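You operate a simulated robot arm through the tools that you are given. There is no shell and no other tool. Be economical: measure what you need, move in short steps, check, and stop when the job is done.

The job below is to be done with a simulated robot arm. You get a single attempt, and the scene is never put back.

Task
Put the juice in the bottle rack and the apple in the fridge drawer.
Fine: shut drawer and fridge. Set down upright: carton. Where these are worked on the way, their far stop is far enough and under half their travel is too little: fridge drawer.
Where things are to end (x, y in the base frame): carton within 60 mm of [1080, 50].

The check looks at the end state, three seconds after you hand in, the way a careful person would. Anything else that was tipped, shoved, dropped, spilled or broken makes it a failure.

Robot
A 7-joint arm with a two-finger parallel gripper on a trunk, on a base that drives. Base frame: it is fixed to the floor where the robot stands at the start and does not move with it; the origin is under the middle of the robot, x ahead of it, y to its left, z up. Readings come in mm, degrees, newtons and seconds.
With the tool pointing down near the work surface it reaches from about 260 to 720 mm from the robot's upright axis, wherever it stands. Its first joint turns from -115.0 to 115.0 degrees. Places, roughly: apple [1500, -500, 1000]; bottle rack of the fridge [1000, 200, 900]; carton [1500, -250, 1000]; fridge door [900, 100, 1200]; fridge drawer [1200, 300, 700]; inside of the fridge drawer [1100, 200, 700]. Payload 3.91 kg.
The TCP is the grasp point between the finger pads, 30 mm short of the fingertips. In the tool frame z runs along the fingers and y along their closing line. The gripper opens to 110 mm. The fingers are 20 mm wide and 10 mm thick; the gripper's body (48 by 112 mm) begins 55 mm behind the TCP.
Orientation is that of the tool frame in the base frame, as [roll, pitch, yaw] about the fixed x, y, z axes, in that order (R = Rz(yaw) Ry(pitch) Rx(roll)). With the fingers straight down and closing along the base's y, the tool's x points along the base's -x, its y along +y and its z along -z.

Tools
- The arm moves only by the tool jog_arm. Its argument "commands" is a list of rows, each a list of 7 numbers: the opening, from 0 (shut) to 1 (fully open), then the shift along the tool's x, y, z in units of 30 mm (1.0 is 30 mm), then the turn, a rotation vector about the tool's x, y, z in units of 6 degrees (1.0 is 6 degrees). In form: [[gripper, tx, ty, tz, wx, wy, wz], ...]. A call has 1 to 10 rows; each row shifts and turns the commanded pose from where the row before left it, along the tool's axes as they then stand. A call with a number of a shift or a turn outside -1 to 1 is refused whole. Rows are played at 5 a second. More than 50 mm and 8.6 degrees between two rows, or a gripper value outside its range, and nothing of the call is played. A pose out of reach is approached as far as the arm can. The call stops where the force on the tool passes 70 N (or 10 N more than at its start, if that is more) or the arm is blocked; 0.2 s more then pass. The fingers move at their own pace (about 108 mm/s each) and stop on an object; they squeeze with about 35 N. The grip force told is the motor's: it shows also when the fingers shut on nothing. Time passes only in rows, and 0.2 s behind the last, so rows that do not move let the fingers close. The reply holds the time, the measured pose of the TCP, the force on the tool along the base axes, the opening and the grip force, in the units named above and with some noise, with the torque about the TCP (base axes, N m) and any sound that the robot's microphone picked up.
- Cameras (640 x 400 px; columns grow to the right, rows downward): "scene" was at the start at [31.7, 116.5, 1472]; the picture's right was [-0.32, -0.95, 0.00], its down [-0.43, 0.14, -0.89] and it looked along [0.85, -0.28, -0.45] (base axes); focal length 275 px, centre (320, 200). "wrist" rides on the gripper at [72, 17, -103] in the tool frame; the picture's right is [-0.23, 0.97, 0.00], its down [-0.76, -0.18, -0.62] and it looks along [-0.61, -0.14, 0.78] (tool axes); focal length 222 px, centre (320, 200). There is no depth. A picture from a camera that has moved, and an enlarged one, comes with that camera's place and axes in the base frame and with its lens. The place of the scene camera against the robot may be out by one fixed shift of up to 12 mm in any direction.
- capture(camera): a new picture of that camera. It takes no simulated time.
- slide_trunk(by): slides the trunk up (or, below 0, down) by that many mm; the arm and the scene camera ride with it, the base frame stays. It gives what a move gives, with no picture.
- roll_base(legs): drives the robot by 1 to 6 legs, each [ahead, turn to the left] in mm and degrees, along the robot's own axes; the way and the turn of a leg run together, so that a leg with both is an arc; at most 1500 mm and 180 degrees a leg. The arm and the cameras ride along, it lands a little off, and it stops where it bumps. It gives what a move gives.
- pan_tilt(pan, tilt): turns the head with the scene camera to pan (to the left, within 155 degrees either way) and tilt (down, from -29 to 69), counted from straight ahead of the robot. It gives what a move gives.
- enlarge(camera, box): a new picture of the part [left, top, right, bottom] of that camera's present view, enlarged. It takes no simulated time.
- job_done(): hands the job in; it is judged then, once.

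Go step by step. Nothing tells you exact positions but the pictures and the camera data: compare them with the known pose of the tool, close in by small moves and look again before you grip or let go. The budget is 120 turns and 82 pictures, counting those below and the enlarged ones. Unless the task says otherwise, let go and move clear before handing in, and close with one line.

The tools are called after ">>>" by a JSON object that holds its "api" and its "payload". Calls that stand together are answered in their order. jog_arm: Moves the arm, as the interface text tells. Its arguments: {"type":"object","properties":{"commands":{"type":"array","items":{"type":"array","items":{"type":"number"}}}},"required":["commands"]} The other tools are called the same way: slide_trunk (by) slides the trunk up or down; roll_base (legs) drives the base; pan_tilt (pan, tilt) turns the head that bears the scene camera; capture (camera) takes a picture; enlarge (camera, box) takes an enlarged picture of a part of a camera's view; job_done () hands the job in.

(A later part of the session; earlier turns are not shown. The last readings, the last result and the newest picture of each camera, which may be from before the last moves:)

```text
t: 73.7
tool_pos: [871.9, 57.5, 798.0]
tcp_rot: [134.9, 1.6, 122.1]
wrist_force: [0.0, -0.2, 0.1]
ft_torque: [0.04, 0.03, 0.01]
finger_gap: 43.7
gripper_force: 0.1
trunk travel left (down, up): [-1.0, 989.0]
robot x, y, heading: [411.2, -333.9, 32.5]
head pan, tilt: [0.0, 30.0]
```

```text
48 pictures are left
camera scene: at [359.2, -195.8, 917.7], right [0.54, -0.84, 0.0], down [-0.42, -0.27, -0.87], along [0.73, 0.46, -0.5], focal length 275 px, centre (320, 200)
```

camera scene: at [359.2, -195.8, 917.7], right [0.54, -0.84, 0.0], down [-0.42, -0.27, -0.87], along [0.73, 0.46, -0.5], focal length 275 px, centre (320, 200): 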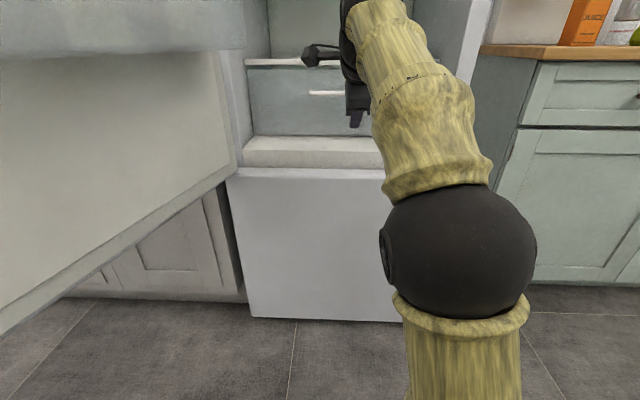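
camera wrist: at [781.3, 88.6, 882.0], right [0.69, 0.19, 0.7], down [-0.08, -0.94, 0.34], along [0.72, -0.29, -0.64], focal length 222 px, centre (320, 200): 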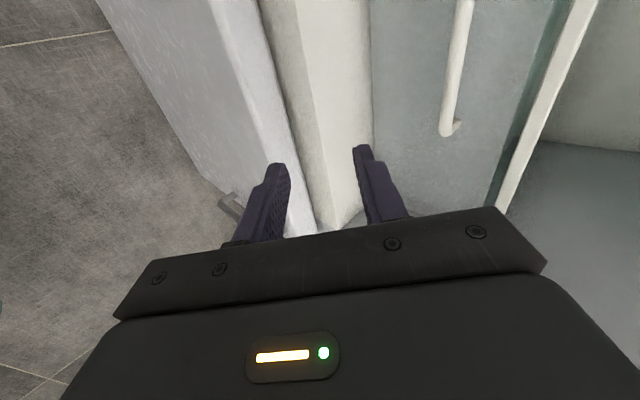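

The tool is at handle height, about 210 mm short and well aligned sideways. I'll drive ahead 150 mm and check.

>>> {"api": "roll_base", "payload": {"legs": [[150, 0]]}}

>>> {"api": "capture", "payload": {"camera": "wrist"}}

```text
t: 75.1
tool_pos: [994.3, 136.6, 798.7]
tcp_rot: [134.9, 1.5, 122.2]
wrist_force: [0.3, 0.2, 0.1]
ft_torque: [0.05, -0.01, 0.01]
finger_gap: 44.2
gripper_force: 0.1
trunk travel left (down, up): [-1.0, 989.0]
robot x, y, heading: [533.1, -256.4, 32.5]
head pan, tilt: [0.0, 30.0]
```

```text
47 pictures are left
camera wrist: at [903.1, 167.1, 882.5], right [0.69, 0.19, 0.7], down [-0.08, -0.94, 0.33], along [0.72, -0.29, -0.64], focal length 222 px, centre (320, 200)
```

wrist: 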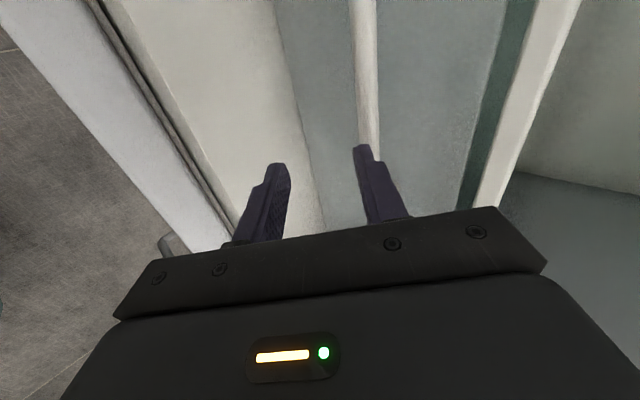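

The bar lies just above the upper finger's line. I'll shift up-forward 38 mm, then look before sliding onto it.

>>> {"api": "jog_arm", "payload": {"commands": [[0.4, 0, 0.65, 0, 0, 0, 0], [0.4, 0, 0.65, 0, 0, 0, 0], [0.4, 0, 0, 0.4, 0, 0, 0]]}}

>>> {"api": "capture", "payload": {"camera": "wrist"}}

```text
t: 75.9
tool_pos: [1023.0, 156.0, 818.0]
tcp_rot: [135.0, 1.4, 122.3]
wrist_force: [0.1, -0.6, -0.5]
ft_torque: [0.04, -0.02, 0.02]
finger_gap: 44.0
gripper_force: 0.1
trunk travel left (down, up): [-1.0, 989.0]
robot x, y, heading: [537.3, -257.3, 32.2]
head pan, tilt: [0.0, 30.0]
```

```text
46 pictures are left
camera wrist: at [932.7, 186.9, 901.8], right [0.69, 0.19, 0.69], down [-0.08, -0.94, 0.34], along [0.72, -0.29, -0.64], focal length 222 px, centre (320, 200)
```

wrist: 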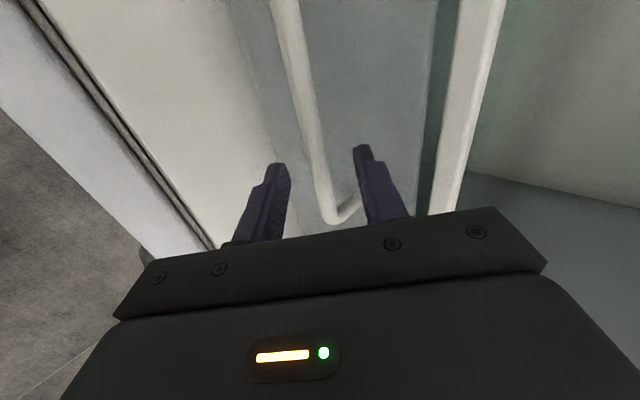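

The bar is centred between the fingers, with its right bend about 45 mm away. I'll slide on and close.

>>> {"api": "jog_arm", "payload": {"commands": [[0.33, 0, -0.05, 0.4, 0, 0, 0], [0.33, 0, 0, 0.45, 0, 0, 0], [0.33, 0, 0, 0, 0, 0, 0], [0, 0, 0, 0, 0, 0, 0], [0, 0, 0, 0, 0, 0, 0], [0, 0, 0, 0, 0, 0, 0]]}}

>>> {"api": "capture", "payload": {"camera": "wrist"}}

```text
t: 77.3
tool_pos: [1039.4, 164.9, 800.0]
tcp_rot: [135.1, 1.5, 122.1]
wrist_force: [-11.2, -8.5, -10.8]
ft_torque: [0.41, 0.51, -0.76]
finger_gap: 14.3
gripper_force: 45.3
trunk travel left (down, up): [-1.0, 989.0]
robot x, y, heading: [532.4, -256.0, 32.5]
head pan, tilt: [0.0, 30.0]
```

```text
45 pictures are left
camera wrist: at [948.5, 194.9, 882.9], right [0.7, 0.19, 0.69], down [-0.08, -0.94, 0.34], along [0.71, -0.29, -0.64], focal length 222 px, centre (320, 200)
```

wrist: 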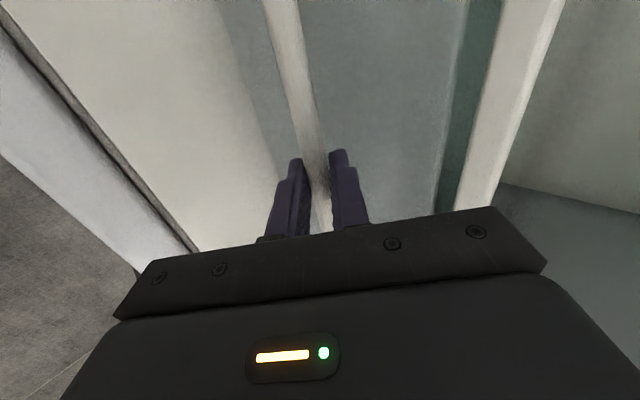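

I have the drawer handle. I'll back the base 190 mm to pull it out.

>>> {"api": "roll_base", "payload": {"legs": [[-190, 0]]}}

>>> {"api": "capture", "payload": {"camera": "scene"}}

```text
t: 78.9
tool_pos: [880.8, 69.9, 802.2]
tcp_rot: [133.5, 1.4, 122.6]
wrist_force: [4.6, 6.5, -1.6]
ft_torque: [0.45, 0.21, -0.97]
finger_gap: 14.2
gripper_force: 44.6
trunk travel left (down, up): [-1.0, 989.0]
robot x, y, heading: [375.2, -359.1, 33.1]
head pan, tilt: [0.0, 30.0]
stopped in leg 1: the force on the tool passed its limit (the readings are from after the stop); the commanded pose is now the measured one
```

```text
44 pictures are left
camera scene: at [321.1, -220.3, 917.5], right [0.54, -0.84, 0.0], down [-0.42, -0.27, -0.87], along [0.73, 0.47, -0.5], focal length 275 px, centre (320, 200)
```

scene: 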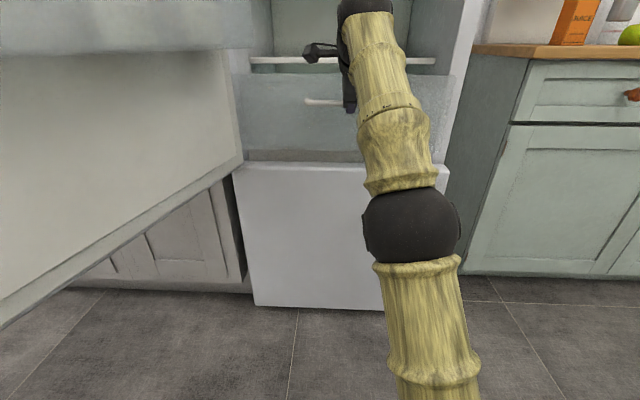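

The drawer came out about 185 mm and then resisted. I'll pull a little with the arm to tell whether that is its stop.

>>> {"api": "jog_arm", "payload": {"commands": [[0, 0, -0.3, -0.3, 0, 0, 0], [0, 0, -0.3, -0.3, 0, 0, 0]]}}

```text
t: 79.3
tool_pos: [879.4, 68.0, 801.3]
tcp_rot: [132.5, 1.4, 122.4]
wrist_force: [19.7, 14.3, 1.8]
ft_torque: [0.89, 0.13, -0.66]
finger_gap: 14.2
gripper_force: 44.4
trunk travel left (down, up): [-1.0, 989.0]
robot x, y, heading: [373.5, -355.6, 32.5]
head pan, tilt: [0.0, 30.0]
stopped in row 1: the force on the tool passed its limit (the readings are from after the stop); the commanded pose is now the measured one
```

That is the drawer's stop. I'll release, back out, raise, and turn the tool straight down again.

>>> {"api": "jog_arm", "payload": {"commands": [[0.3, 0, 0, 0, 0, 0, 0], [0.3, 0, 0, 0, 0, 0, 0], [0.3, 0, 0, -0.6, 0, 0, 0], [0.3, 0, 0, -1, 0, 0, 0], [0.3, 0, 0, -1, 0, 0, 0], [0.3, 0, 0, -1, 0, 0, 0]]}}

>>> {"api": "slide_trunk", "payload": {"by": 450}}

>>> {"api": "jog_arm", "payload": {"commands": [[0.3, 0, 0, 0, 1, 0, 0], [0.3, 0, 0, 0, 1, 0, 0], [0.3, 0, 0, 0, 1, 0, 0], [0.3, 0, 0, 0, 1, 0, 0], [0.3, 0, 0, 0, 1, 0, 0], [0.3, 0, 0, 0, 1, 0, 0], [0.3, 0, 0, 0, 1, 0, 0], [0.3, 0, 0, 0, 0.9, 0, 0], [0.6, 0, -1, 0, 0, 0, -1], [0.6, -0.3, -1, 0, 0, 0, -1]]}}

>>> {"api": "jog_arm", "payload": {"commands": [[0.9, 0, 0, 0, 0, 0, -1], [0.9, 0, 0, 0, 0, 0, -1], [0.9, 0, 0, 0, 0, 0, -1], [0.9, 0, 0, 0, 0, 0, -1], [0.9, 0, 0, 0, 0, 0, -1], [0.9, 0, 0, 0, 0, 0, -1], [0.9, 0, 0, 0, 0, 0, -1], [0.9, 0, 0, 0, 0, 0, -1], [0.9, 0, 0, 0, 0, 0, -1], [0.9, 0, 0, 0, 0, 0, -1]]}}

>>> {"api": "capture", "payload": {"camera": "scene"}}

```text
t: 80.7
tool_pos: [808.9, 21.4, 871.9]
tcp_rot: [132.4, 1.4, 122.5]
wrist_force: [-1.3, -0.1, -0.4]
ft_torque: [0.03, -0.02, 0.01]
finger_gap: 33.0
gripper_force: 0.1
out of reach, approached as far as the arm can: row 6
trunk travel left (down, up): [-1.0, 989.0]
robot x, y, heading: [375.0, -355.8, 32.9]
head pan, tilt: [0.0, 30.0]
```

```text
refused: 450 is not a number from -400 to 400
```

```text
t: 82.9
tool_pos: [722.5, -48.8, 803.9]
tcp_rot: [154.1, 6.8, 133.4]
wrist_force: [0.5, -0.4, -0.3]
ft_torque: [-0.03, -0.03, -0.03]
finger_gap: 65.8
gripper_force: 0.0
out of reach, approached as far as the arm can: row 1, 2, 3, 4, 5, 6, 7, 8
trunk travel left (down, up): [-1.0, 989.0]
robot x, y, heading: [376.6, -358.4, 32.8]
head pan, tilt: [0.0, 30.0]
```

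```text
t: 85.1
tool_pos: [724.8, -47.8, 802.7]
tcp_rot: [172.8, 25.7, -166.6]
wrist_force: [0.7, 0.0, 0.7]
ft_torque: [-0.01, -0.03, -0.05]
finger_gap: 99.3
gripper_force: 0.2
trunk travel left (down, up): [-1.0, 989.0]
robot x, y, heading: [374.5, -357.7, 32.8]
head pan, tilt: [0.0, 30.0]
```

```text
43 pictures are left
camera scene: at [321.2, -220.4, 917.7], right [0.54, -0.84, 0.0], down [-0.42, -0.27, -0.87], along [0.73, 0.47, -0.5], focal length 275 px, centre (320, 200)
```

scene: 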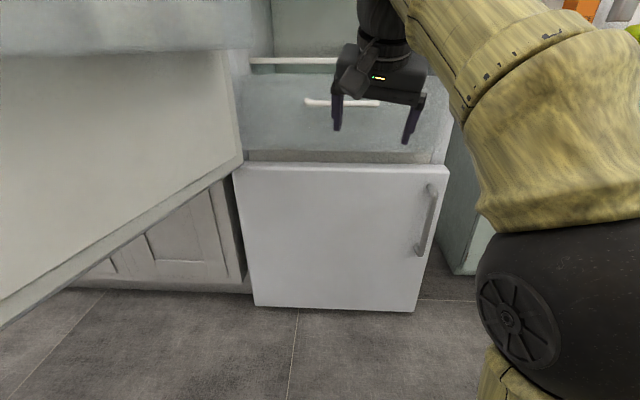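

The trunk request was too large but the arm cleared the handle. I'll raise the trunk, then finish turning the tool straight down.

>>> {"api": "slide_trunk", "payload": {"by": 400}}

>>> {"api": "jog_arm", "payload": {"commands": [[0.9, 0, 0, 0, 0, 1, 0], [0.9, 0, 0, 0, 0, 1, 0], [0.9, 0, 0, 0, 0, 1, 0], [0.9, 0, 0, 0, 0, 1, 0], [0.9, 0, 0, 0, 0, 0.4, 0], [0.9, 0, 0, 0, 0, 0, -1], [0.9, 0, 0, 0, 0, 0, -1], [0.9, 0, 0, 0, 0, 0, -1], [0.9, 0, 0, 0, 0, 0, -0.2]]}}

>>> {"api": "roll_base", "payload": {"legs": [[0, -63], [790, 0], [0, 63]]}}

>>> {"api": "pan_tilt", "payload": {"pan": -5, "tilt": 35}}

>>> {"api": "capture", "payload": {"camera": "scene"}}

```text
t: 89.0
tool_pos: [723.0, -47.9, 1203.5]
tcp_rot: [172.7, 25.6, -166.9]
wrist_force: [-0.3, 0.3, 0.9]
ft_torque: [-0.03, 0.0, 0.01]
finger_gap: 98.9
gripper_force: 0.0
trunk travel left (down, up): [-401.0, 589.0]
robot x, y, heading: [375.1, -355.7, 32.8]
head pan, tilt: [0.0, 30.0]
```

```text
t: 91.0
tool_pos: [714.1, -58.1, 1187.0]
tcp_rot: [175.5, 7.6, -144.9]
wrist_force: [0.6, -0.2, -0.8]
ft_torque: [-0.02, 0.03, -0.03]
finger_gap: 99.0
gripper_force: 0.0
out of reach, approached as far as the arm can: row 3, 4, 6
trunk travel left (down, up): [-401.0, 589.0]
robot x, y, heading: [373.8, -360.6, 32.6]
head pan, tilt: [0.0, 30.0]
```

```text
t: 100.8
tool_pos: [1392.6, -475.5, 1185.0]
tcp_rot: [175.5, 7.5, -146.0]
wrist_force: [0.5, 0.6, 0.7]
ft_torque: [0.01, 0.03, 0.0]
finger_gap: 99.1
gripper_force: 0.0
trunk travel left (down, up): [-401.0, 589.0]
robot x, y, heading: [1047.4, -766.8, 31.7]
head pan, tilt: [0.0, 30.0]
```

```text
t: 101.5
tool_pos: [1393.4, -474.6, 1185.1]
tcp_rot: [175.5, 7.7, -146.1]
wrist_force: [-0.3, -0.5, 0.5]
ft_torque: [-0.02, 0.01, 0.03]
finger_gap: 99.0
gripper_force: 0.0
trunk travel left (down, up): [-401.0, 589.0]
robot x, y, heading: [1050.6, -770.9, 31.9]
head pan, tilt: [-5.0, 35.0]
```

```text
42 pictures are left
camera scene: at [1000.4, -638.6, 1309.9], right [0.45, -0.89, 0.0], down [-0.51, -0.26, -0.82], along [0.73, 0.37, -0.57], focal length 275 px, centre (320, 200)
```

scene: 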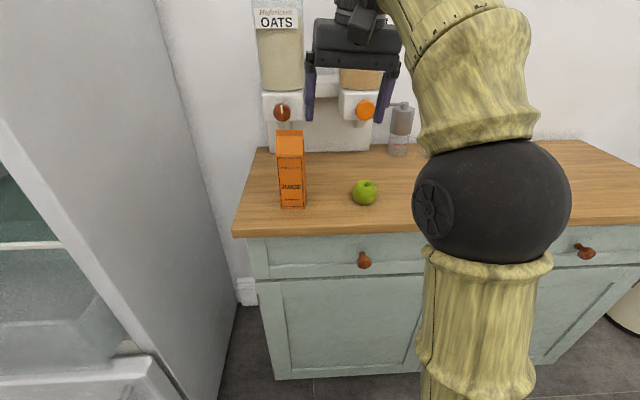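

The apple is near (1540, -470, 941) and the carton left of it. I'll move the open gripper above the apple.

>>> {"api": "jog_arm", "payload": {"commands": [[0.9, -0.84, -0.52, 0.6, 0, 0.25, 0], [0.9, -0.84, -0.52, 0.6, 0, 0.25, 0], [0.9, -0.84, -0.52, 0.6, 0, 0.25, 0], [0.9, -0.84, -0.52, 0.6, 0, 0.25, 0], [0.9, -0.84, -0.52, 0.6, 0, 0.25, 0], [0.9, 0, 0, 0, 0, 0, 0]]}}

>>> {"api": "capture", "payload": {"camera": "wrist"}}

>>> {"api": "capture", "payload": {"camera": "scene"}}

```text
t: 102.9
tool_pos: [1489.7, -473.4, 1113.0]
tcp_rot: [175.6, 0.7, -145.4]
wrist_force: [-1.3, -0.1, 0.9]
ft_torque: [-0.01, -0.02, -0.01]
finger_gap: 99.0
gripper_force: 0.0
out of reach, approached as far as the arm can: row 2, 3, 4, 5
trunk travel left (down, up): [-401.0, 589.0]
robot x, y, heading: [1049.4, -765.7, 32.0]
head pan, tilt: [-5.0, 35.0]
```

```text
41 pictures are left
camera wrist: at [1425.2, -508.9, 1217.3], right [-0.36, 0.93, 0.08], down [0.75, 0.24, 0.62], along [0.55, 0.28, -0.78], focal length 222 px, centre (320, 200)
```

wrist: 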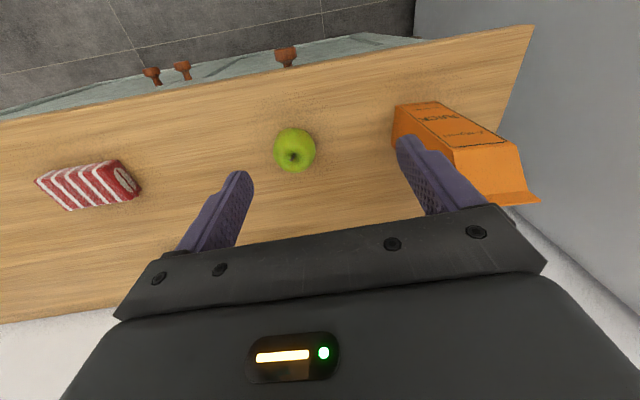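

```text
40 pictures are left
camera scene: at [1000.5, -638.4, 1309.8], right [0.45, -0.89, 0.0], down [-0.51, -0.26, -0.82], along [0.73, 0.37, -0.57], focal length 275 px, centre (320, 200)
```

scene: 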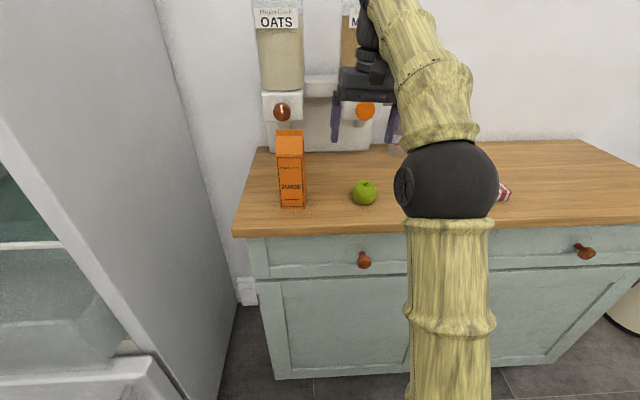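

The apple is at about (1549, -475). The commanded pose is already above it but out of reach at this height, so I'll go down and recheck.

>>> {"api": "jog_arm", "payload": {"commands": [[0.9, 0, 0, 0.7, 0, 0, 0], [0.9, 0, 0, 0.7, 0, 0, 0], [0.9, 0, 0, 0.7, 0, 0, 0], [0.9, 0, 0, 0, 0, 0, 0]]}}

>>> {"api": "capture", "payload": {"camera": "wrist"}}

```text
t: 103.9
tool_pos: [1486.9, -469.7, 1048.8]
tcp_rot: [175.7, 0.1, -145.4]
wrist_force: [0.1, 0.2, -0.9]
ft_torque: [0.03, -0.02, 0.0]
finger_gap: 98.9
gripper_force: 0.0
trunk travel left (down, up): [-401.0, 589.0]
robot x, y, heading: [1049.1, -770.2, 32.0]
head pan, tilt: [-5.0, 35.0]
```

```text
39 pictures are left
camera wrist: at [1422.5, -504.5, 1154.2], right [-0.37, 0.93, 0.08], down [0.75, 0.25, 0.61], along [0.55, 0.28, -0.79], focal length 222 px, centre (320, 200)
```

wrist: 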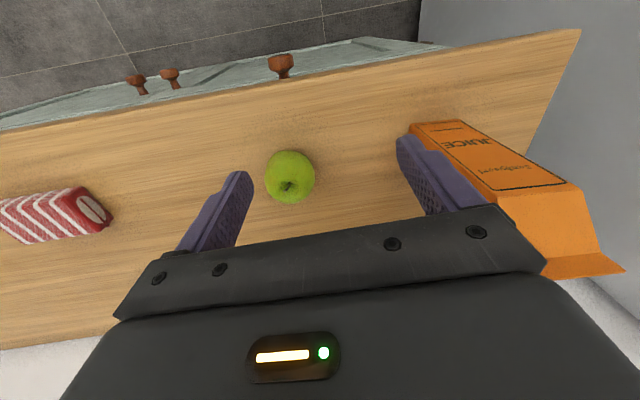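

The apple is at (1552, -473). I'll shift 52 mm forward and 39 mm right, then look before going down.

>>> {"api": "jog_arm", "payload": {"commands": [[0.9, -0.6, -0.45, 0, 0, 0, 0], [0.9, -0.6, -0.45, 0, 0, 0, 0], [0.9, -0.53, -0.4, 0, 0, 0, 0], [0.9, 0, 0, 0.5, 0, 0, 0], [0.9, 0, 0, 0, 0, 0, 0]]}}

>>> {"api": "capture", "payload": {"camera": "wrist"}}

```text
t: 105.1
tool_pos: [1548.9, -470.8, 1033.5]
tcp_rot: [175.6, 0.1, -145.4]
wrist_force: [0.4, 0.7, -0.1]
ft_torque: [0.01, -0.03, 0.0]
finger_gap: 99.1
gripper_force: 0.1
trunk travel left (down, up): [-401.0, 589.0]
robot x, y, heading: [1049.9, -767.1, 31.7]
head pan, tilt: [-5.0, 35.0]
```

```text
38 pictures are left
camera wrist: at [1485.7, -506.0, 1138.2], right [-0.36, 0.93, 0.08], down [0.75, 0.25, 0.61], along [0.55, 0.28, -0.79], focal length 222 px, centre (320, 200)
```

wrist: 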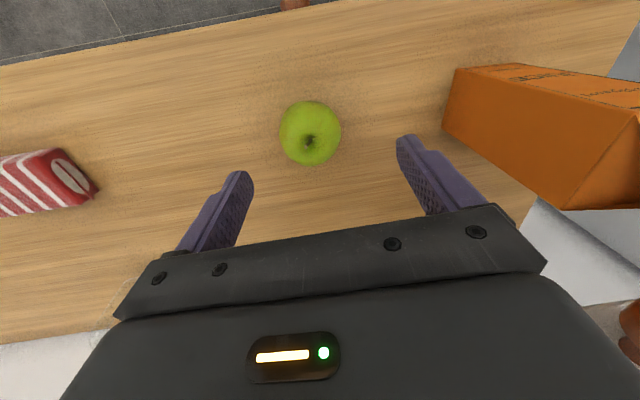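

The gripper is nearly centred over the apple. I'll go down and grip.

>>> {"api": "jog_arm", "payload": {"commands": [[0.9, -0.15, -0.35, 0.8, 0, 0, 0], [0.9, 0, 0, 0.8, 0, 0, 0], [0.9, 0, 0, 0.8, 0, 0, 0], [0.9, 0, 0, 0.5, 0, 0, 0], [0.9, 0, 0, 0, 0, 0, 0], [0, 0, 0, 0, 0, 0, 0], [0, 0, 0, 0, 0, 0, 0], [0, 0, 0, 0, 0, 0, 0]]}}

>>> {"api": "capture", "payload": {"camera": "wrist"}}

```text
t: 106.9
tool_pos: [1555.4, -472.3, 945.3]
tcp_rot: [175.5, 0.2, -145.4]
wrist_force: [0.5, -0.1, 0.5]
ft_torque: [0.0, -0.01, 0.02]
finger_gap: 59.4
gripper_force: 35.1
trunk travel left (down, up): [-401.0, 589.0]
robot x, y, heading: [1053.6, -769.0, 32.1]
head pan, tilt: [-5.0, 35.0]
```

```text
37 pictures are left
camera wrist: at [1491.3, -505.6, 1050.3], right [-0.36, 0.93, 0.08], down [0.75, 0.25, 0.61], along [0.55, 0.28, -0.79], focal length 222 px, centre (320, 200)
```

wrist: 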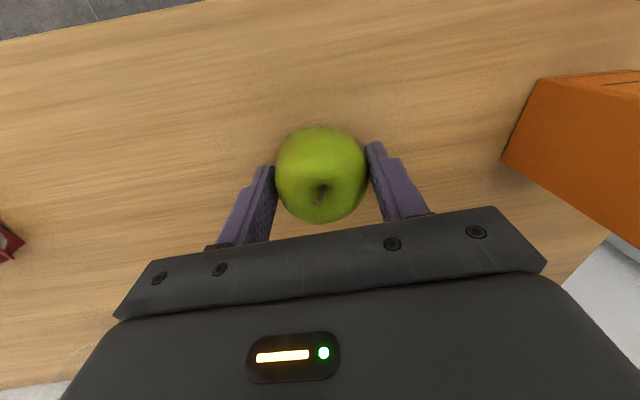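

The apple is gripped. I'll lift it, retract the arm and drive back to the fridge by the same route.

>>> {"api": "slide_trunk", "payload": {"by": 240}}

>>> {"api": "jog_arm", "payload": {"commands": [[0, 1, 0, 0, 0, 0, 0], [0, 1, 0, 0, 0, 0, 0], [0, 1, 0, 0, 0, 0, 0], [0, 1, 0, 0, 0, 0, 0]]}}

>>> {"api": "roll_base", "payload": {"legs": [[0, -63], [-790, 0], [0, 63.5]]}}

>>> {"api": "pan_tilt", "payload": {"pan": 0, "tilt": 35}}

>>> {"api": "capture", "payload": {"camera": "scene"}}

```text
t: 109.4
tool_pos: [1555.2, -472.2, 1185.2]
tcp_rot: [175.5, 0.0, -145.3]
wrist_force: [0.0, 0.1, -1.1]
ft_torque: [-0.02, 0.0, 0.01]
finger_gap: 59.2
gripper_force: 34.5
trunk travel left (down, up): [-641.0, 349.0]
robot x, y, heading: [1048.6, -770.4, 32.0]
head pan, tilt: [-5.0, 35.0]
```

```text
t: 110.4
tool_pos: [1455.5, -541.5, 1185.3]
tcp_rot: [175.5, 0.1, -145.4]
wrist_force: [-0.3, 0.0, -0.8]
ft_torque: [-0.03, 0.01, 0.0]
finger_gap: 59.3
gripper_force: 35.8
trunk travel left (down, up): [-641.0, 349.0]
robot x, y, heading: [1049.7, -770.1, 31.9]
head pan, tilt: [-5.0, 35.0]
```

```text
t: 120.1
tool_pos: [782.6, -134.3, 1184.5]
tcp_rot: [175.6, 0.1, -145.4]
wrist_force: [-0.2, -0.1, -1.2]
ft_torque: [0.03, 0.0, -0.01]
finger_gap: 59.2
gripper_force: 34.9
trunk travel left (down, up): [-641.0, 349.0]
robot x, y, heading: [377.1, -367.1, 31.9]
head pan, tilt: [-5.0, 35.0]
```

```text
t: 120.8
tool_pos: [782.9, -134.9, 1183.8]
tcp_rot: [175.7, 0.1, -145.4]
wrist_force: [0.0, -0.4, -0.3]
ft_torque: [-0.04, 0.03, -0.05]
finger_gap: 59.3
gripper_force: 35.3
trunk travel left (down, up): [-641.0, 349.0]
robot x, y, heading: [376.1, -366.4, 32.0]
head pan, tilt: [0.0, 35.0]
```

```text
36 pictures are left
camera scene: at [323.1, -225.8, 1549.9], right [0.53, -0.85, 0.0], down [-0.49, -0.3, -0.82], along [0.7, 0.43, -0.57], focal length 275 px, centre (320, 200)
```

scene: 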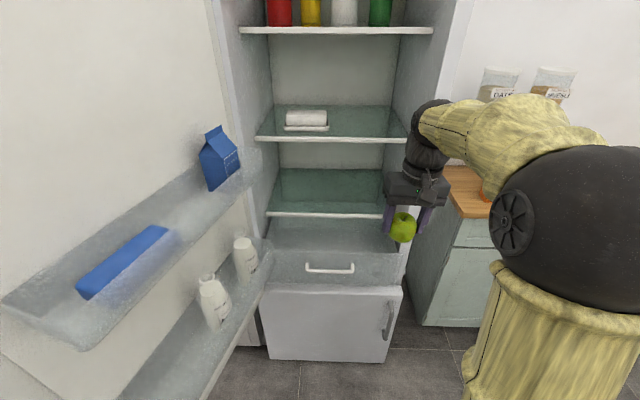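

The open drawer is clearly visible, with its opening between the front panel and the shelf edge centred near (1020, 170). I'll drive ahead and move the apple above it.

>>> {"api": "roll_base", "payload": {"legs": [[260, 0]]}}

>>> {"api": "jog_arm", "payload": {"commands": [[0, -0.5, 0.87, 0, 0, 0, 0], [0, -0.5, 0.87, 0, 0, 0, 0], [0, -0.5, 0.87, 0, 0, 0, 0], [0, -0.5, 0.87, 0, 0, 0, 0], [0, -0.5, 0.87, 0, 0, 0, 0]]}}

>>> {"api": "capture", "payload": {"camera": "scene"}}

>>> {"api": "capture", "payload": {"camera": "wrist"}}

```text
t: 122.7
tool_pos: [1006.7, 4.1, 1184.5]
tcp_rot: [175.6, 0.2, -145.5]
wrist_force: [0.2, -0.3, -0.2]
ft_torque: [-0.01, 0.01, 0.0]
finger_gap: 59.1
gripper_force: 34.8
trunk travel left (down, up): [-641.0, 349.0]
robot x, y, heading: [597.1, -223.1, 31.8]
head pan, tilt: [0.0, 35.0]
```

```text
t: 123.9
tool_pos: [995.0, 153.8, 1195.1]
tcp_rot: [175.6, 0.1, -145.4]
wrist_force: [-0.5, 0.6, -0.7]
ft_torque: [-0.02, -0.02, -0.01]
finger_gap: 58.9
gripper_force: 34.9
trunk travel left (down, up): [-641.0, 349.0]
robot x, y, heading: [598.4, -219.7, 32.1]
head pan, tilt: [0.0, 35.0]
```

```text
35 pictures are left
camera scene: at [546.6, -85.9, 1549.8], right [0.53, -0.85, 0.0], down [-0.49, -0.3, -0.82], along [0.69, 0.43, -0.57], focal length 275 px, centre (320, 200)
```

scene: 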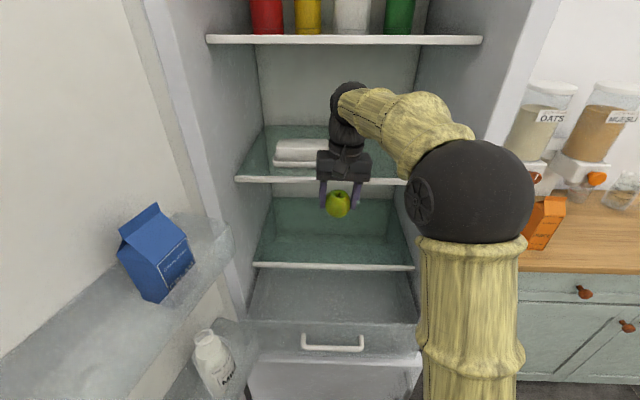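

```text
34 pictures are left
camera wrist: at [931.5, 120.1, 1300.1], right [-0.36, 0.93, 0.08], down [0.75, 0.25, 0.61], along [0.55, 0.28, -0.79], focal length 222 px, centre (320, 200)
```

wrist: 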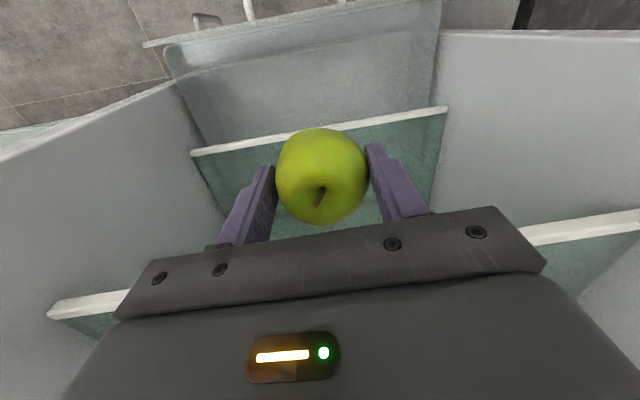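

The tool is over the drawer opening. I'll shift 20 mm toward the shelf for camera clearance and lower the trunk.

>>> {"api": "jog_arm", "payload": {"commands": [[0, -0.6, 0, 0, 0, 0, 0]]}}

>>> {"api": "slide_trunk", "payload": {"by": -350}}

>>> {"api": "capture", "payload": {"camera": "wrist"}}

>>> {"api": "capture", "payload": {"camera": "scene"}}

```text
t: 124.3
tool_pos: [1010.1, 164.3, 1194.4]
tcp_rot: [175.5, 0.2, -145.5]
wrist_force: [-0.3, 0.1, -0.5]
ft_torque: [-0.04, -0.03, -0.01]
finger_gap: 59.3
gripper_force: 34.9
trunk travel left (down, up): [-641.0, 349.0]
robot x, y, heading: [600.3, -225.0, 32.0]
head pan, tilt: [0.0, 35.0]
```

```text
t: 127.7
tool_pos: [1008.8, 163.7, 846.6]
tcp_rot: [175.6, 0.1, -145.5]
wrist_force: [-0.3, -0.4, 0.3]
ft_torque: [0.01, -0.02, 0.01]
finger_gap: 59.1
gripper_force: 34.5
trunk travel left (down, up): [-291.0, 699.0]
robot x, y, heading: [597.5, -225.1, 32.3]
head pan, tilt: [0.0, 35.0]
```

```text
33 pictures are left
camera wrist: at [945.8, 129.9, 950.2], right [-0.36, 0.93, 0.08], down [0.75, 0.25, 0.61], along [0.55, 0.28, -0.79], focal length 222 px, centre (320, 200)
```

wrist: 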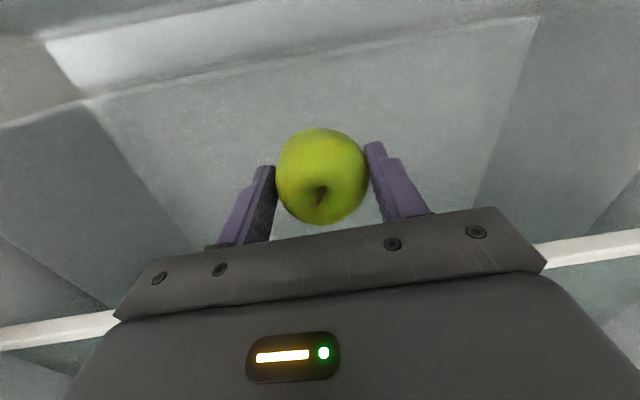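

```text
32 pictures are left
camera scene: at [546.4, -86.7, 1199.9], right [0.53, -0.85, 0.0], down [-0.49, -0.3, -0.82], along [0.7, 0.43, -0.57], focal length 275 px, centre (320, 200)
```

scene: 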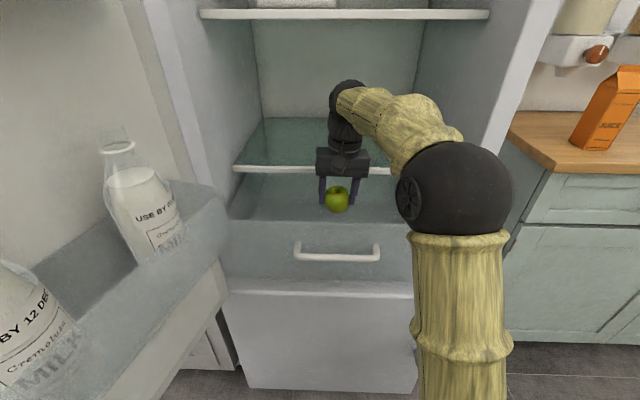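

The apple is inside the opening. I'll lower it further and watch the force.

>>> {"api": "slide_trunk", "payload": {"by": -65}}

>>> {"api": "capture", "payload": {"camera": "wrist"}}

>>> {"api": "jog_arm", "payload": {"commands": [[0, 0, 0, 0.3, 0, 0, 0], [0, 0, 0, 0.3, 0, 0, 0]]}}

```text
t: 128.7
tool_pos: [1010.0, 165.3, 780.3]
tcp_rot: [175.5, 0.1, -145.5]
wrist_force: [0.1, 0.5, -1.1]
ft_torque: [-0.01, 0.01, -0.03]
finger_gap: 59.0
gripper_force: 34.7
trunk travel left (down, up): [-226.0, 764.0]
robot x, y, heading: [599.3, -225.5, 32.0]
head pan, tilt: [0.0, 35.0]
```

```text
31 pictures are left
camera wrist: at [945.8, 129.9, 885.2], right [-0.36, 0.93, 0.08], down [0.75, 0.25, 0.61], along [0.55, 0.28, -0.79], focal length 222 px, centre (320, 200)
```

wrist: 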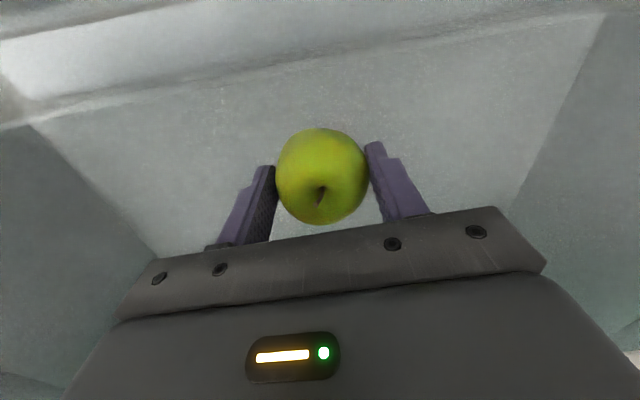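

```text
t: 129.3
tool_pos: [1010.8, 165.9, 762.2]
tcp_rot: [175.7, 0.0, -145.5]
wrist_force: [-0.1, -0.3, -0.4]
ft_torque: [0.02, 0.02, 0.02]
finger_gap: 59.2
gripper_force: 35.2
trunk travel left (down, up): [-226.0, 764.0]
robot x, y, heading: [595.7, -226.5, 32.0]
head pan, tilt: [0.0, 35.0]
```

>>> {"api": "jog_arm", "payload": {"commands": [[0, 0, 0, 0.25, 0, 0, 0], [0, 0, 0, 0.25, 0, 0, 0]]}}

>>> {"api": "jog_arm", "payload": {"commands": [[0, 0, 0, 0.2, 0, 0, 0]]}}

```text
t: 129.9
tool_pos: [1008.5, 166.0, 748.8]
tcp_rot: [175.6, 0.1, -145.5]
wrist_force: [0.0, -0.5, -1.1]
ft_torque: [0.02, 0.02, 0.01]
finger_gap: 59.1
gripper_force: 34.8
trunk travel left (down, up): [-226.0, 764.0]
robot x, y, heading: [595.7, -221.9, 31.9]
head pan, tilt: [0.0, 35.0]
```

```text
t: 130.3
tool_pos: [1008.2, 166.7, 742.8]
tcp_rot: [175.5, 0.1, -145.5]
wrist_force: [-0.8, 0.0, -1.4]
ft_torque: [0.01, 0.02, 0.0]
finger_gap: 59.2
gripper_force: 35.0
trunk travel left (down, up): [-226.0, 764.0]
robot x, y, heading: [598.9, -223.3, 32.0]
head pan, tilt: [0.0, 35.0]
```

No contact yet, so I'll keep lowering in small steps.

>>> {"api": "jog_arm", "payload": {"commands": [[0, 0, 0, 0.25, 0, 0, 0]]}}

>>> {"api": "jog_arm", "payload": {"commands": [[0, 0, 0, 0.25, 0, 0, 0]]}}

>>> {"api": "capture", "payload": {"camera": "wrist"}}

```text
t: 130.7
tool_pos: [1007.6, 168.0, 733.8]
tcp_rot: [175.6, 0.1, -145.5]
wrist_force: [0.6, 0.9, -1.8]
ft_torque: [0.03, 0.01, 0.01]
finger_gap: 59.3
gripper_force: 35.1
trunk travel left (down, up): [-226.0, 764.0]
robot x, y, heading: [597.5, -221.1, 31.9]
head pan, tilt: [0.0, 35.0]
```

```text
t: 131.1
tool_pos: [1006.9, 168.2, 724.9]
tcp_rot: [175.4, 0.1, -145.5]
wrist_force: [0.7, 0.3, -1.4]
ft_torque: [0.01, -0.03, 0.02]
finger_gap: 59.0
gripper_force: 34.5
trunk travel left (down, up): [-226.0, 764.0]
robot x, y, heading: [597.2, -224.0, 31.8]
head pan, tilt: [0.0, 35.0]
```

```text
30 pictures are left
camera wrist: at [943.8, 133.8, 830.6], right [-0.36, 0.93, 0.08], down [0.75, 0.24, 0.61], along [0.55, 0.28, -0.79], focal length 222 px, centre (320, 200)
```

wrist: 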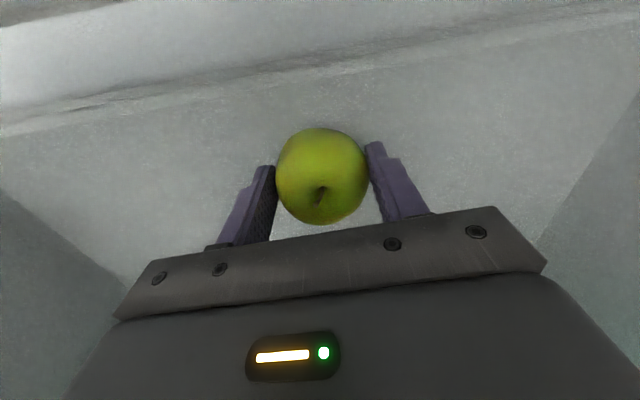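

The floor looks very near now. Two more small steps.

>>> {"api": "jog_arm", "payload": {"commands": [[0, 0, 0, 0.17, 0, 0, 0]]}}

>>> {"api": "jog_arm", "payload": {"commands": [[0, 0, 0, 0.17, 0, 0, 0]]}}

```text
t: 131.5
tool_pos: [1007.1, 169.7, 719.9]
tcp_rot: [175.7, 0.1, -145.5]
wrist_force: [-0.4, -0.4, -1.7]
ft_torque: [0.01, 0.0, -0.02]
finger_gap: 58.9
gripper_force: 35.3
trunk travel left (down, up): [-226.0, 764.0]
robot x, y, heading: [600.8, -224.0, 31.6]
head pan, tilt: [0.0, 35.0]
```

```text
t: 131.9
tool_pos: [1007.7, 168.0, 718.3]
tcp_rot: [175.6, 0.5, -145.5]
wrist_force: [0.8, 0.6, 15.3]
ft_torque: [-0.23, -0.2, 0.01]
finger_gap: 58.9
gripper_force: 34.9
trunk travel left (down, up): [-226.0, 764.0]
robot x, y, heading: [599.5, -223.3, 32.0]
head pan, tilt: [0.0, 35.0]
```

The apple touched the drawer floor (15 N). I'll release it and rise straight up.

>>> {"api": "jog_arm", "payload": {"commands": [[0.75, 0, 0, -0.1, 0, 0, 0], [0.75, 0, 0, 0, 0, 0, 0], [0.75, 0, 0, 0, 0, 0, 0], [0.75, 0, 0, -0.7, 0, 0, 0], [0.75, 0, 0, -1, 0, 0, 0], [0.75, 0, 0, -1, 0, 0, 0]]}}

>>> {"api": "slide_trunk", "payload": {"by": 150}}

>>> {"api": "capture", "payload": {"camera": "wrist"}}

```text
t: 133.3
tool_pos: [1010.4, 162.6, 800.6]
tcp_rot: [175.5, 0.1, -145.5]
wrist_force: [1.0, -0.6, 0.1]
ft_torque: [0.0, -0.03, -0.03]
finger_gap: 82.4
gripper_force: 0.0
trunk travel left (down, up): [-226.0, 764.0]
robot x, y, heading: [598.6, -221.3, 31.7]
head pan, tilt: [0.0, 35.0]
```

```text
t: 135.1
tool_pos: [1010.2, 163.6, 949.8]
tcp_rot: [175.6, 0.1, -145.5]
wrist_force: [0.4, 0.5, -0.3]
ft_torque: [0.0, 0.02, -0.01]
finger_gap: 82.5
gripper_force: 0.0
trunk travel left (down, up): [-376.0, 614.0]
robot x, y, heading: [599.5, -223.8, 31.9]
head pan, tilt: [0.0, 35.0]
```

```text
29 pictures are left
camera wrist: at [946.7, 128.7, 1054.6], right [-0.36, 0.93, 0.08], down [0.75, 0.25, 0.61], along [0.55, 0.28, -0.79], focal length 222 px, centre (320, 200)
```

wrist: 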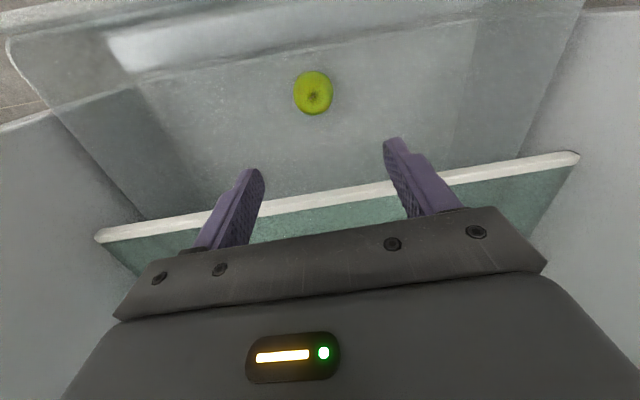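

The apple rests in the drawer. I'll back the tool out in front of the drawer, close the fingers and lower it to handle height.

>>> {"api": "jog_arm", "payload": {"commands": [[0, 0.97, 0, 0, 0, 0, 0], [0, 0.97, 0, 0, 0, 0, 0], [0, 0.97, 0, 0, 0, 0, 0], [0, 0.97, 0, 0, 0, 0, 0], [0, 0.97, 0, 0, 0, 0, 0], [0, 0.97, 0, 0, 0, 0, 0], [0, 0.97, 0, 0, 0, 0, 0]]}}

>>> {"api": "slide_trunk", "payload": {"by": -155}}

>>> {"api": "capture", "payload": {"camera": "scene"}}

```text
t: 136.7
tool_pos: [841.5, 45.5, 949.3]
tcp_rot: [175.6, 0.1, -145.5]
wrist_force: [0.1, 0.2, 0.9]
ft_torque: [0.03, 0.04, 0.02]
finger_gap: 0.0
gripper_force: 35.2
trunk travel left (down, up): [-376.0, 614.0]
robot x, y, heading: [599.1, -225.3, 31.9]
head pan, tilt: [0.0, 35.0]
```

```text
t: 138.5
tool_pos: [841.6, 46.8, 794.3]
tcp_rot: [175.7, 0.0, -145.5]
wrist_force: [0.3, 0.0, 0.0]
ft_torque: [0.02, 0.01, 0.0]
finger_gap: 0.0
gripper_force: 35.3
trunk travel left (down, up): [-221.0, 769.0]
robot x, y, heading: [597.9, -220.8, 32.1]
head pan, tilt: [0.0, 35.0]
```

```text
28 pictures are left
camera scene: at [546.2, -86.8, 1129.9], right [0.53, -0.85, 0.0], down [-0.49, -0.3, -0.82], along [0.7, 0.43, -0.57], focal length 275 px, centre (320, 200)
```

scene: 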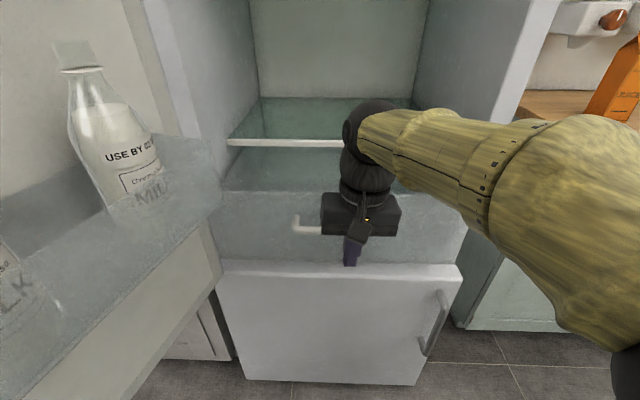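

The fingers are in front of the bar. I'll push the drawer in.

>>> {"api": "jog_arm", "payload": {"commands": [[0, -0.9, 0, 0, 0, 0, 0], [0, -0.9, -0.05, 0, 0, 0, 0], [0, -0.9, -0.05, 0, 0, 0, 0], [0, -0.9, -0.05, 0, 0, 0, 0], [0, -0.9, -0.05, 0, 0, 0, 0], [0, -0.9, 0, 0, 0, 0, 0], [0, -0.6, 0, 0, 0, 0, 0], [0, -0.5, 0, 0, 0, 0, 0]]}}

>>> {"api": "jog_arm", "payload": {"commands": [[0, -0.4, 0, 0, 0, 0, 0], [0, -0.4, 0, 0, 0, 0, 0], [0, -0.4, 0, 0, 0, 0, 0]]}}

>>> {"api": "capture", "payload": {"camera": "scene"}}

```text
t: 140.3
tool_pos: [1006.0, 151.1, 794.5]
tcp_rot: [175.7, 0.1, -145.4]
wrist_force: [-0.4, -0.4, 0.2]
ft_torque: [0.01, -0.02, -0.01]
finger_gap: 0.4
gripper_force: 34.6
trunk travel left (down, up): [-221.0, 769.0]
robot x, y, heading: [600.8, -221.9, 32.1]
head pan, tilt: [0.0, 35.0]
```

```text
t: 141.1
tool_pos: [1027.9, 168.5, 796.9]
tcp_rot: [175.6, -0.5, -145.3]
wrist_force: [-50.5, -41.6, -1.6]
ft_torque: [-0.03, 0.46, -0.2]
finger_gap: 0.3
gripper_force: 35.5
trunk travel left (down, up): [-221.0, 769.0]
robot x, y, heading: [595.9, -227.7, 32.2]
head pan, tilt: [0.0, 35.0]
```

```text
27 pictures are left
camera scene: at [541.0, -90.9, 1130.1], right [0.53, -0.85, 0.0], down [-0.48, -0.3, -0.82], along [0.7, 0.43, -0.57], focal length 275 px, centre (320, 200)
```

scene: 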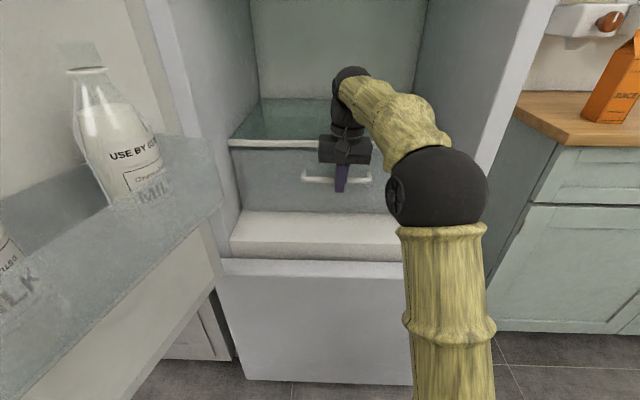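

The drawer is firmly shut. I'll retract, raise, back off and look at the door rack.

>>> {"api": "jog_arm", "payload": {"commands": [[0, 1, 0, 0, 0, 0, 0], [0, 1, 0, 0, 0, 0, 0], [0, 1, 0, 0, 0, 0, 0], [0, 1, 0, 0, 0, 0, 0], [0.9, 0.5, 0, 0, 0, 0, 0]]}}

>>> {"api": "slide_trunk", "payload": {"by": 400}}

>>> {"api": "roll_base", "payload": {"legs": [[-250, 0]]}}

>>> {"api": "pan_tilt", "payload": {"pan": 35, "tilt": 40}}

>>> {"api": "capture", "payload": {"camera": "scene"}}

```text
t: 142.3
tool_pos: [924.0, 96.8, 794.6]
tcp_rot: [175.4, 0.3, -145.5]
wrist_force: [0.0, -0.2, -0.1]
ft_torque: [-0.01, 0.05, -0.01]
finger_gap: 81.3
gripper_force: 0.1
trunk travel left (down, up): [-221.0, 769.0]
robot x, y, heading: [597.6, -228.6, 31.7]
head pan, tilt: [0.0, 35.0]
```

```text
t: 146.1
tool_pos: [925.0, 96.6, 1193.2]
tcp_rot: [175.6, 0.0, -145.5]
wrist_force: [-0.2, 0.8, 0.0]
ft_torque: [0.0, 0.03, 0.0]
finger_gap: 99.1
gripper_force: 0.0
trunk travel left (down, up): [-621.0, 369.0]
robot x, y, heading: [598.3, -225.2, 32.1]
head pan, tilt: [0.0, 35.0]
```

```text
t: 147.9
tool_pos: [708.8, -37.8, 1194.6]
tcp_rot: [175.5, 0.2, -145.3]
wrist_force: [-0.8, -0.1, 0.2]
ft_torque: [0.02, -0.01, -0.01]
finger_gap: 99.0
gripper_force: 0.1
trunk travel left (down, up): [-621.0, 369.0]
robot x, y, heading: [384.1, -359.1, 32.2]
head pan, tilt: [0.0, 35.0]
```

```text
t: 148.9
tool_pos: [708.7, -36.2, 1194.6]
tcp_rot: [175.6, 0.2, -145.2]
wrist_force: [0.9, -0.3, 0.1]
ft_torque: [-0.02, -0.01, 0.01]
finger_gap: 99.1
gripper_force: 0.0
trunk travel left (down, up): [-621.0, 369.0]
robot x, y, heading: [381.8, -360.8, 32.3]
head pan, tilt: [35.0, 40.0]
```

```text
26 pictures are left
camera scene: at [289.1, -190.1, 1522.3], right [0.92, -0.39, 0.0], down [-0.25, -0.59, -0.77], along [0.3, 0.71, -0.64], focal length 275 px, centre (320, 200)
```

scene: 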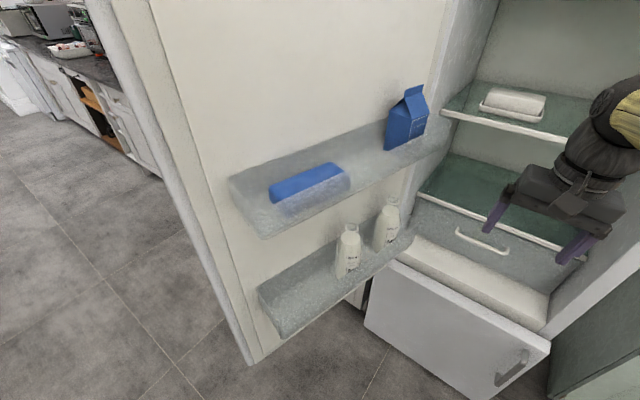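

The door is open about 103°. That puts the carton's spot near (391, 152) now, in the empty outer end of the lower rack beyond the milk bottles. I'll zoom in on the rack.

>>> {"api": "enlarge", "payload": {"camera": "scene", "box": [220, 190, 440, 370]}}

```text
2.22 times, centred on (330, 280) of scene
camera zoom: at [289.1, -190.1, 1522.3], right [0.92, -0.39, 0.0], down [-0.25, -0.59, -0.77], along [0.3, 0.71, -0.64], focal length 611 px, centre (298, 22)
```

zoom: 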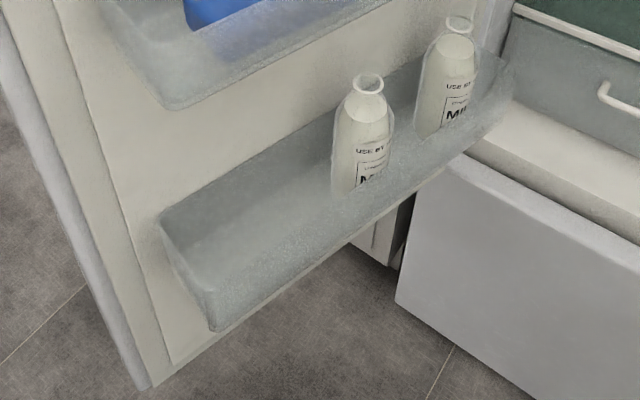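

The bottles stand at about 150 and 302 mm from the hinge and about 107 mm inside the outer face, so the free slot is at about 440 mm, matching the target. The upper rack forces a near-horizontal grasp, so I'll grip the carton that way at the counter.

>>> {"api": "roll_base", "payload": {"legs": [[0, -72], [736, 0], [0, 72]]}}

>>> {"api": "jog_arm", "payload": {"commands": [[0.9, 0, 0, 0, 0, -1, 0], [0.9, 0, 0, 0, 0, -1, 0], [0.9, 0, 0, 0, 0, -1, 0], [0.9, 0, 0, 0, 0, -1, 0], [0.9, 0, 0, 0, 0, -1, 0], [0.9, 0, 0, 0, 0, -1, 0], [0.9, 0, 0, 0, 0, -1, 0], [0.9, 0, 0, 0, 0, -1, 0], [0.9, 0, 0, 0, 0, -1, 0], [0.9, 0, 0, 0, 0, -1, 0]]}}

>>> {"api": "pan_tilt", "payload": {"pan": 0, "tilt": 30}}

>>> {"api": "capture", "payload": {"camera": "scene"}}

```text
t: 159.3
tool_pos: [1278.2, -516.2, 1193.4]
tcp_rot: [175.6, 0.0, -144.8]
wrist_force: [-0.4, -0.7, 0.6]
ft_torque: [0.02, 0.0, 0.03]
finger_gap: 98.9
gripper_force: 0.1
trunk travel left (down, up): [-621.0, 369.0]
robot x, y, heading: [956.1, -843.4, 32.8]
head pan, tilt: [35.0, 40.0]
```

```text
t: 161.5
tool_pos: [1279.5, -517.9, 1194.9]
tcp_rot: [171.7, 58.7, -152.2]
wrist_force: [-0.5, 0.2, -0.3]
ft_torque: [0.01, 0.0, -0.02]
finger_gap: 98.7
gripper_force: 0.2
trunk travel left (down, up): [-621.0, 369.0]
robot x, y, heading: [957.3, -841.8, 32.5]
head pan, tilt: [35.0, 40.0]
```

```text
t: 162.5
tool_pos: [1279.3, -518.5, 1195.1]
tcp_rot: [171.7, 58.6, -152.1]
wrist_force: [0.2, 0.0, -0.3]
ft_torque: [0.0, -0.01, -0.01]
finger_gap: 98.7
gripper_force: 0.1
trunk travel left (down, up): [-621.0, 369.0]
robot x, y, heading: [959.7, -841.2, 32.7]
head pan, tilt: [0.0, 30.0]
```

```text
24 pictures are left
camera scene: at [903.2, -703.9, 1537.7], right [0.54, -0.84, 0.0], down [-0.42, -0.27, -0.87], along [0.73, 0.47, -0.5], focal length 275 px, centre (320, 200)
```

scene: 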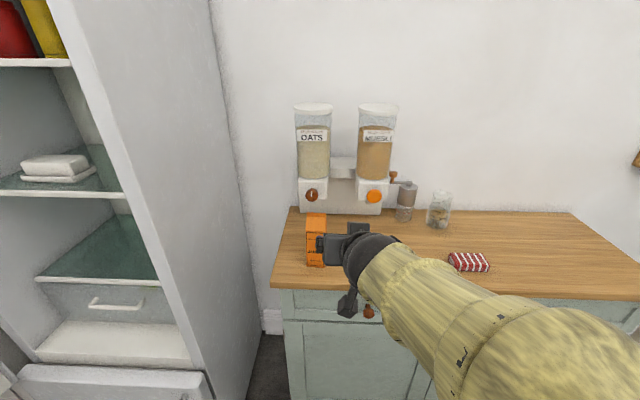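

I'll zoom on the carton to judge its yaw and correct the tool's roll and pitch meanwhile.

>>> {"api": "jog_arm", "payload": {"commands": [[0.9, 0, 0, 0, 0, 0, -0.84], [0.9, 0, -1, 0, 0, -0.9, 0], [0.9, 0, -1, 0, 0, -0.9, 0]]}}

>>> {"api": "enlarge", "payload": {"camera": "scene", "box": [260, 170, 420, 290]}}

>>> {"api": "capture", "payload": {"camera": "wrist"}}

```text
t: 163.3
tool_pos: [1314.9, -567.1, 1193.6]
tcp_rot: [179.8, 71.0, -142.4]
wrist_force: [0.0, 0.6, 0.2]
ft_torque: [-0.02, -0.01, -0.03]
finger_gap: 99.3
gripper_force: 0.0
trunk travel left (down, up): [-621.0, 369.0]
robot x, y, heading: [953.5, -843.1, 32.8]
head pan, tilt: [0.0, 30.0]
```

```text
3.33 times, centred on (340, 230) of scene
camera zoom: at [903.5, -703.8, 1537.7], right [0.54, -0.84, 0.0], down [-0.42, -0.27, -0.87], along [0.73, 0.47, -0.5], focal length 917 px, centre (253, 100)
```

zoom: 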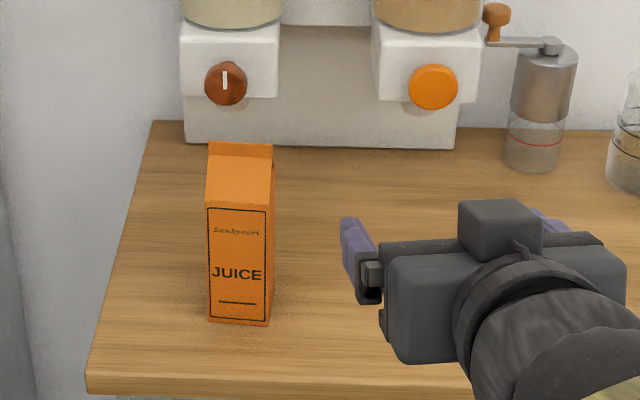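

```text
22 pictures are left
camera wrist: at [1209.7, -627.8, 1159.1], right [-0.54, 0.82, 0.22], down [-0.16, -0.35, 0.92], along [0.83, 0.46, 0.32], focal length 222 px, centre (320, 200)
```

wrist: 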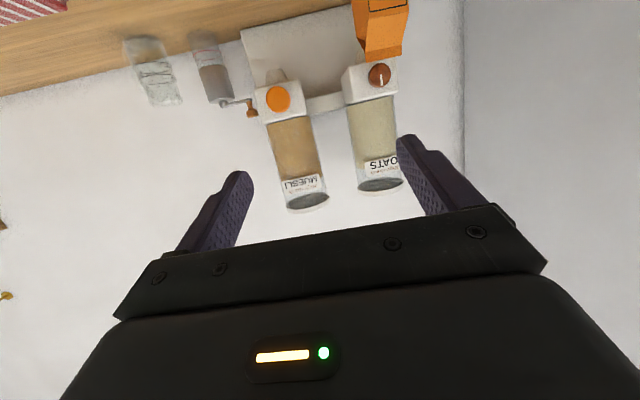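

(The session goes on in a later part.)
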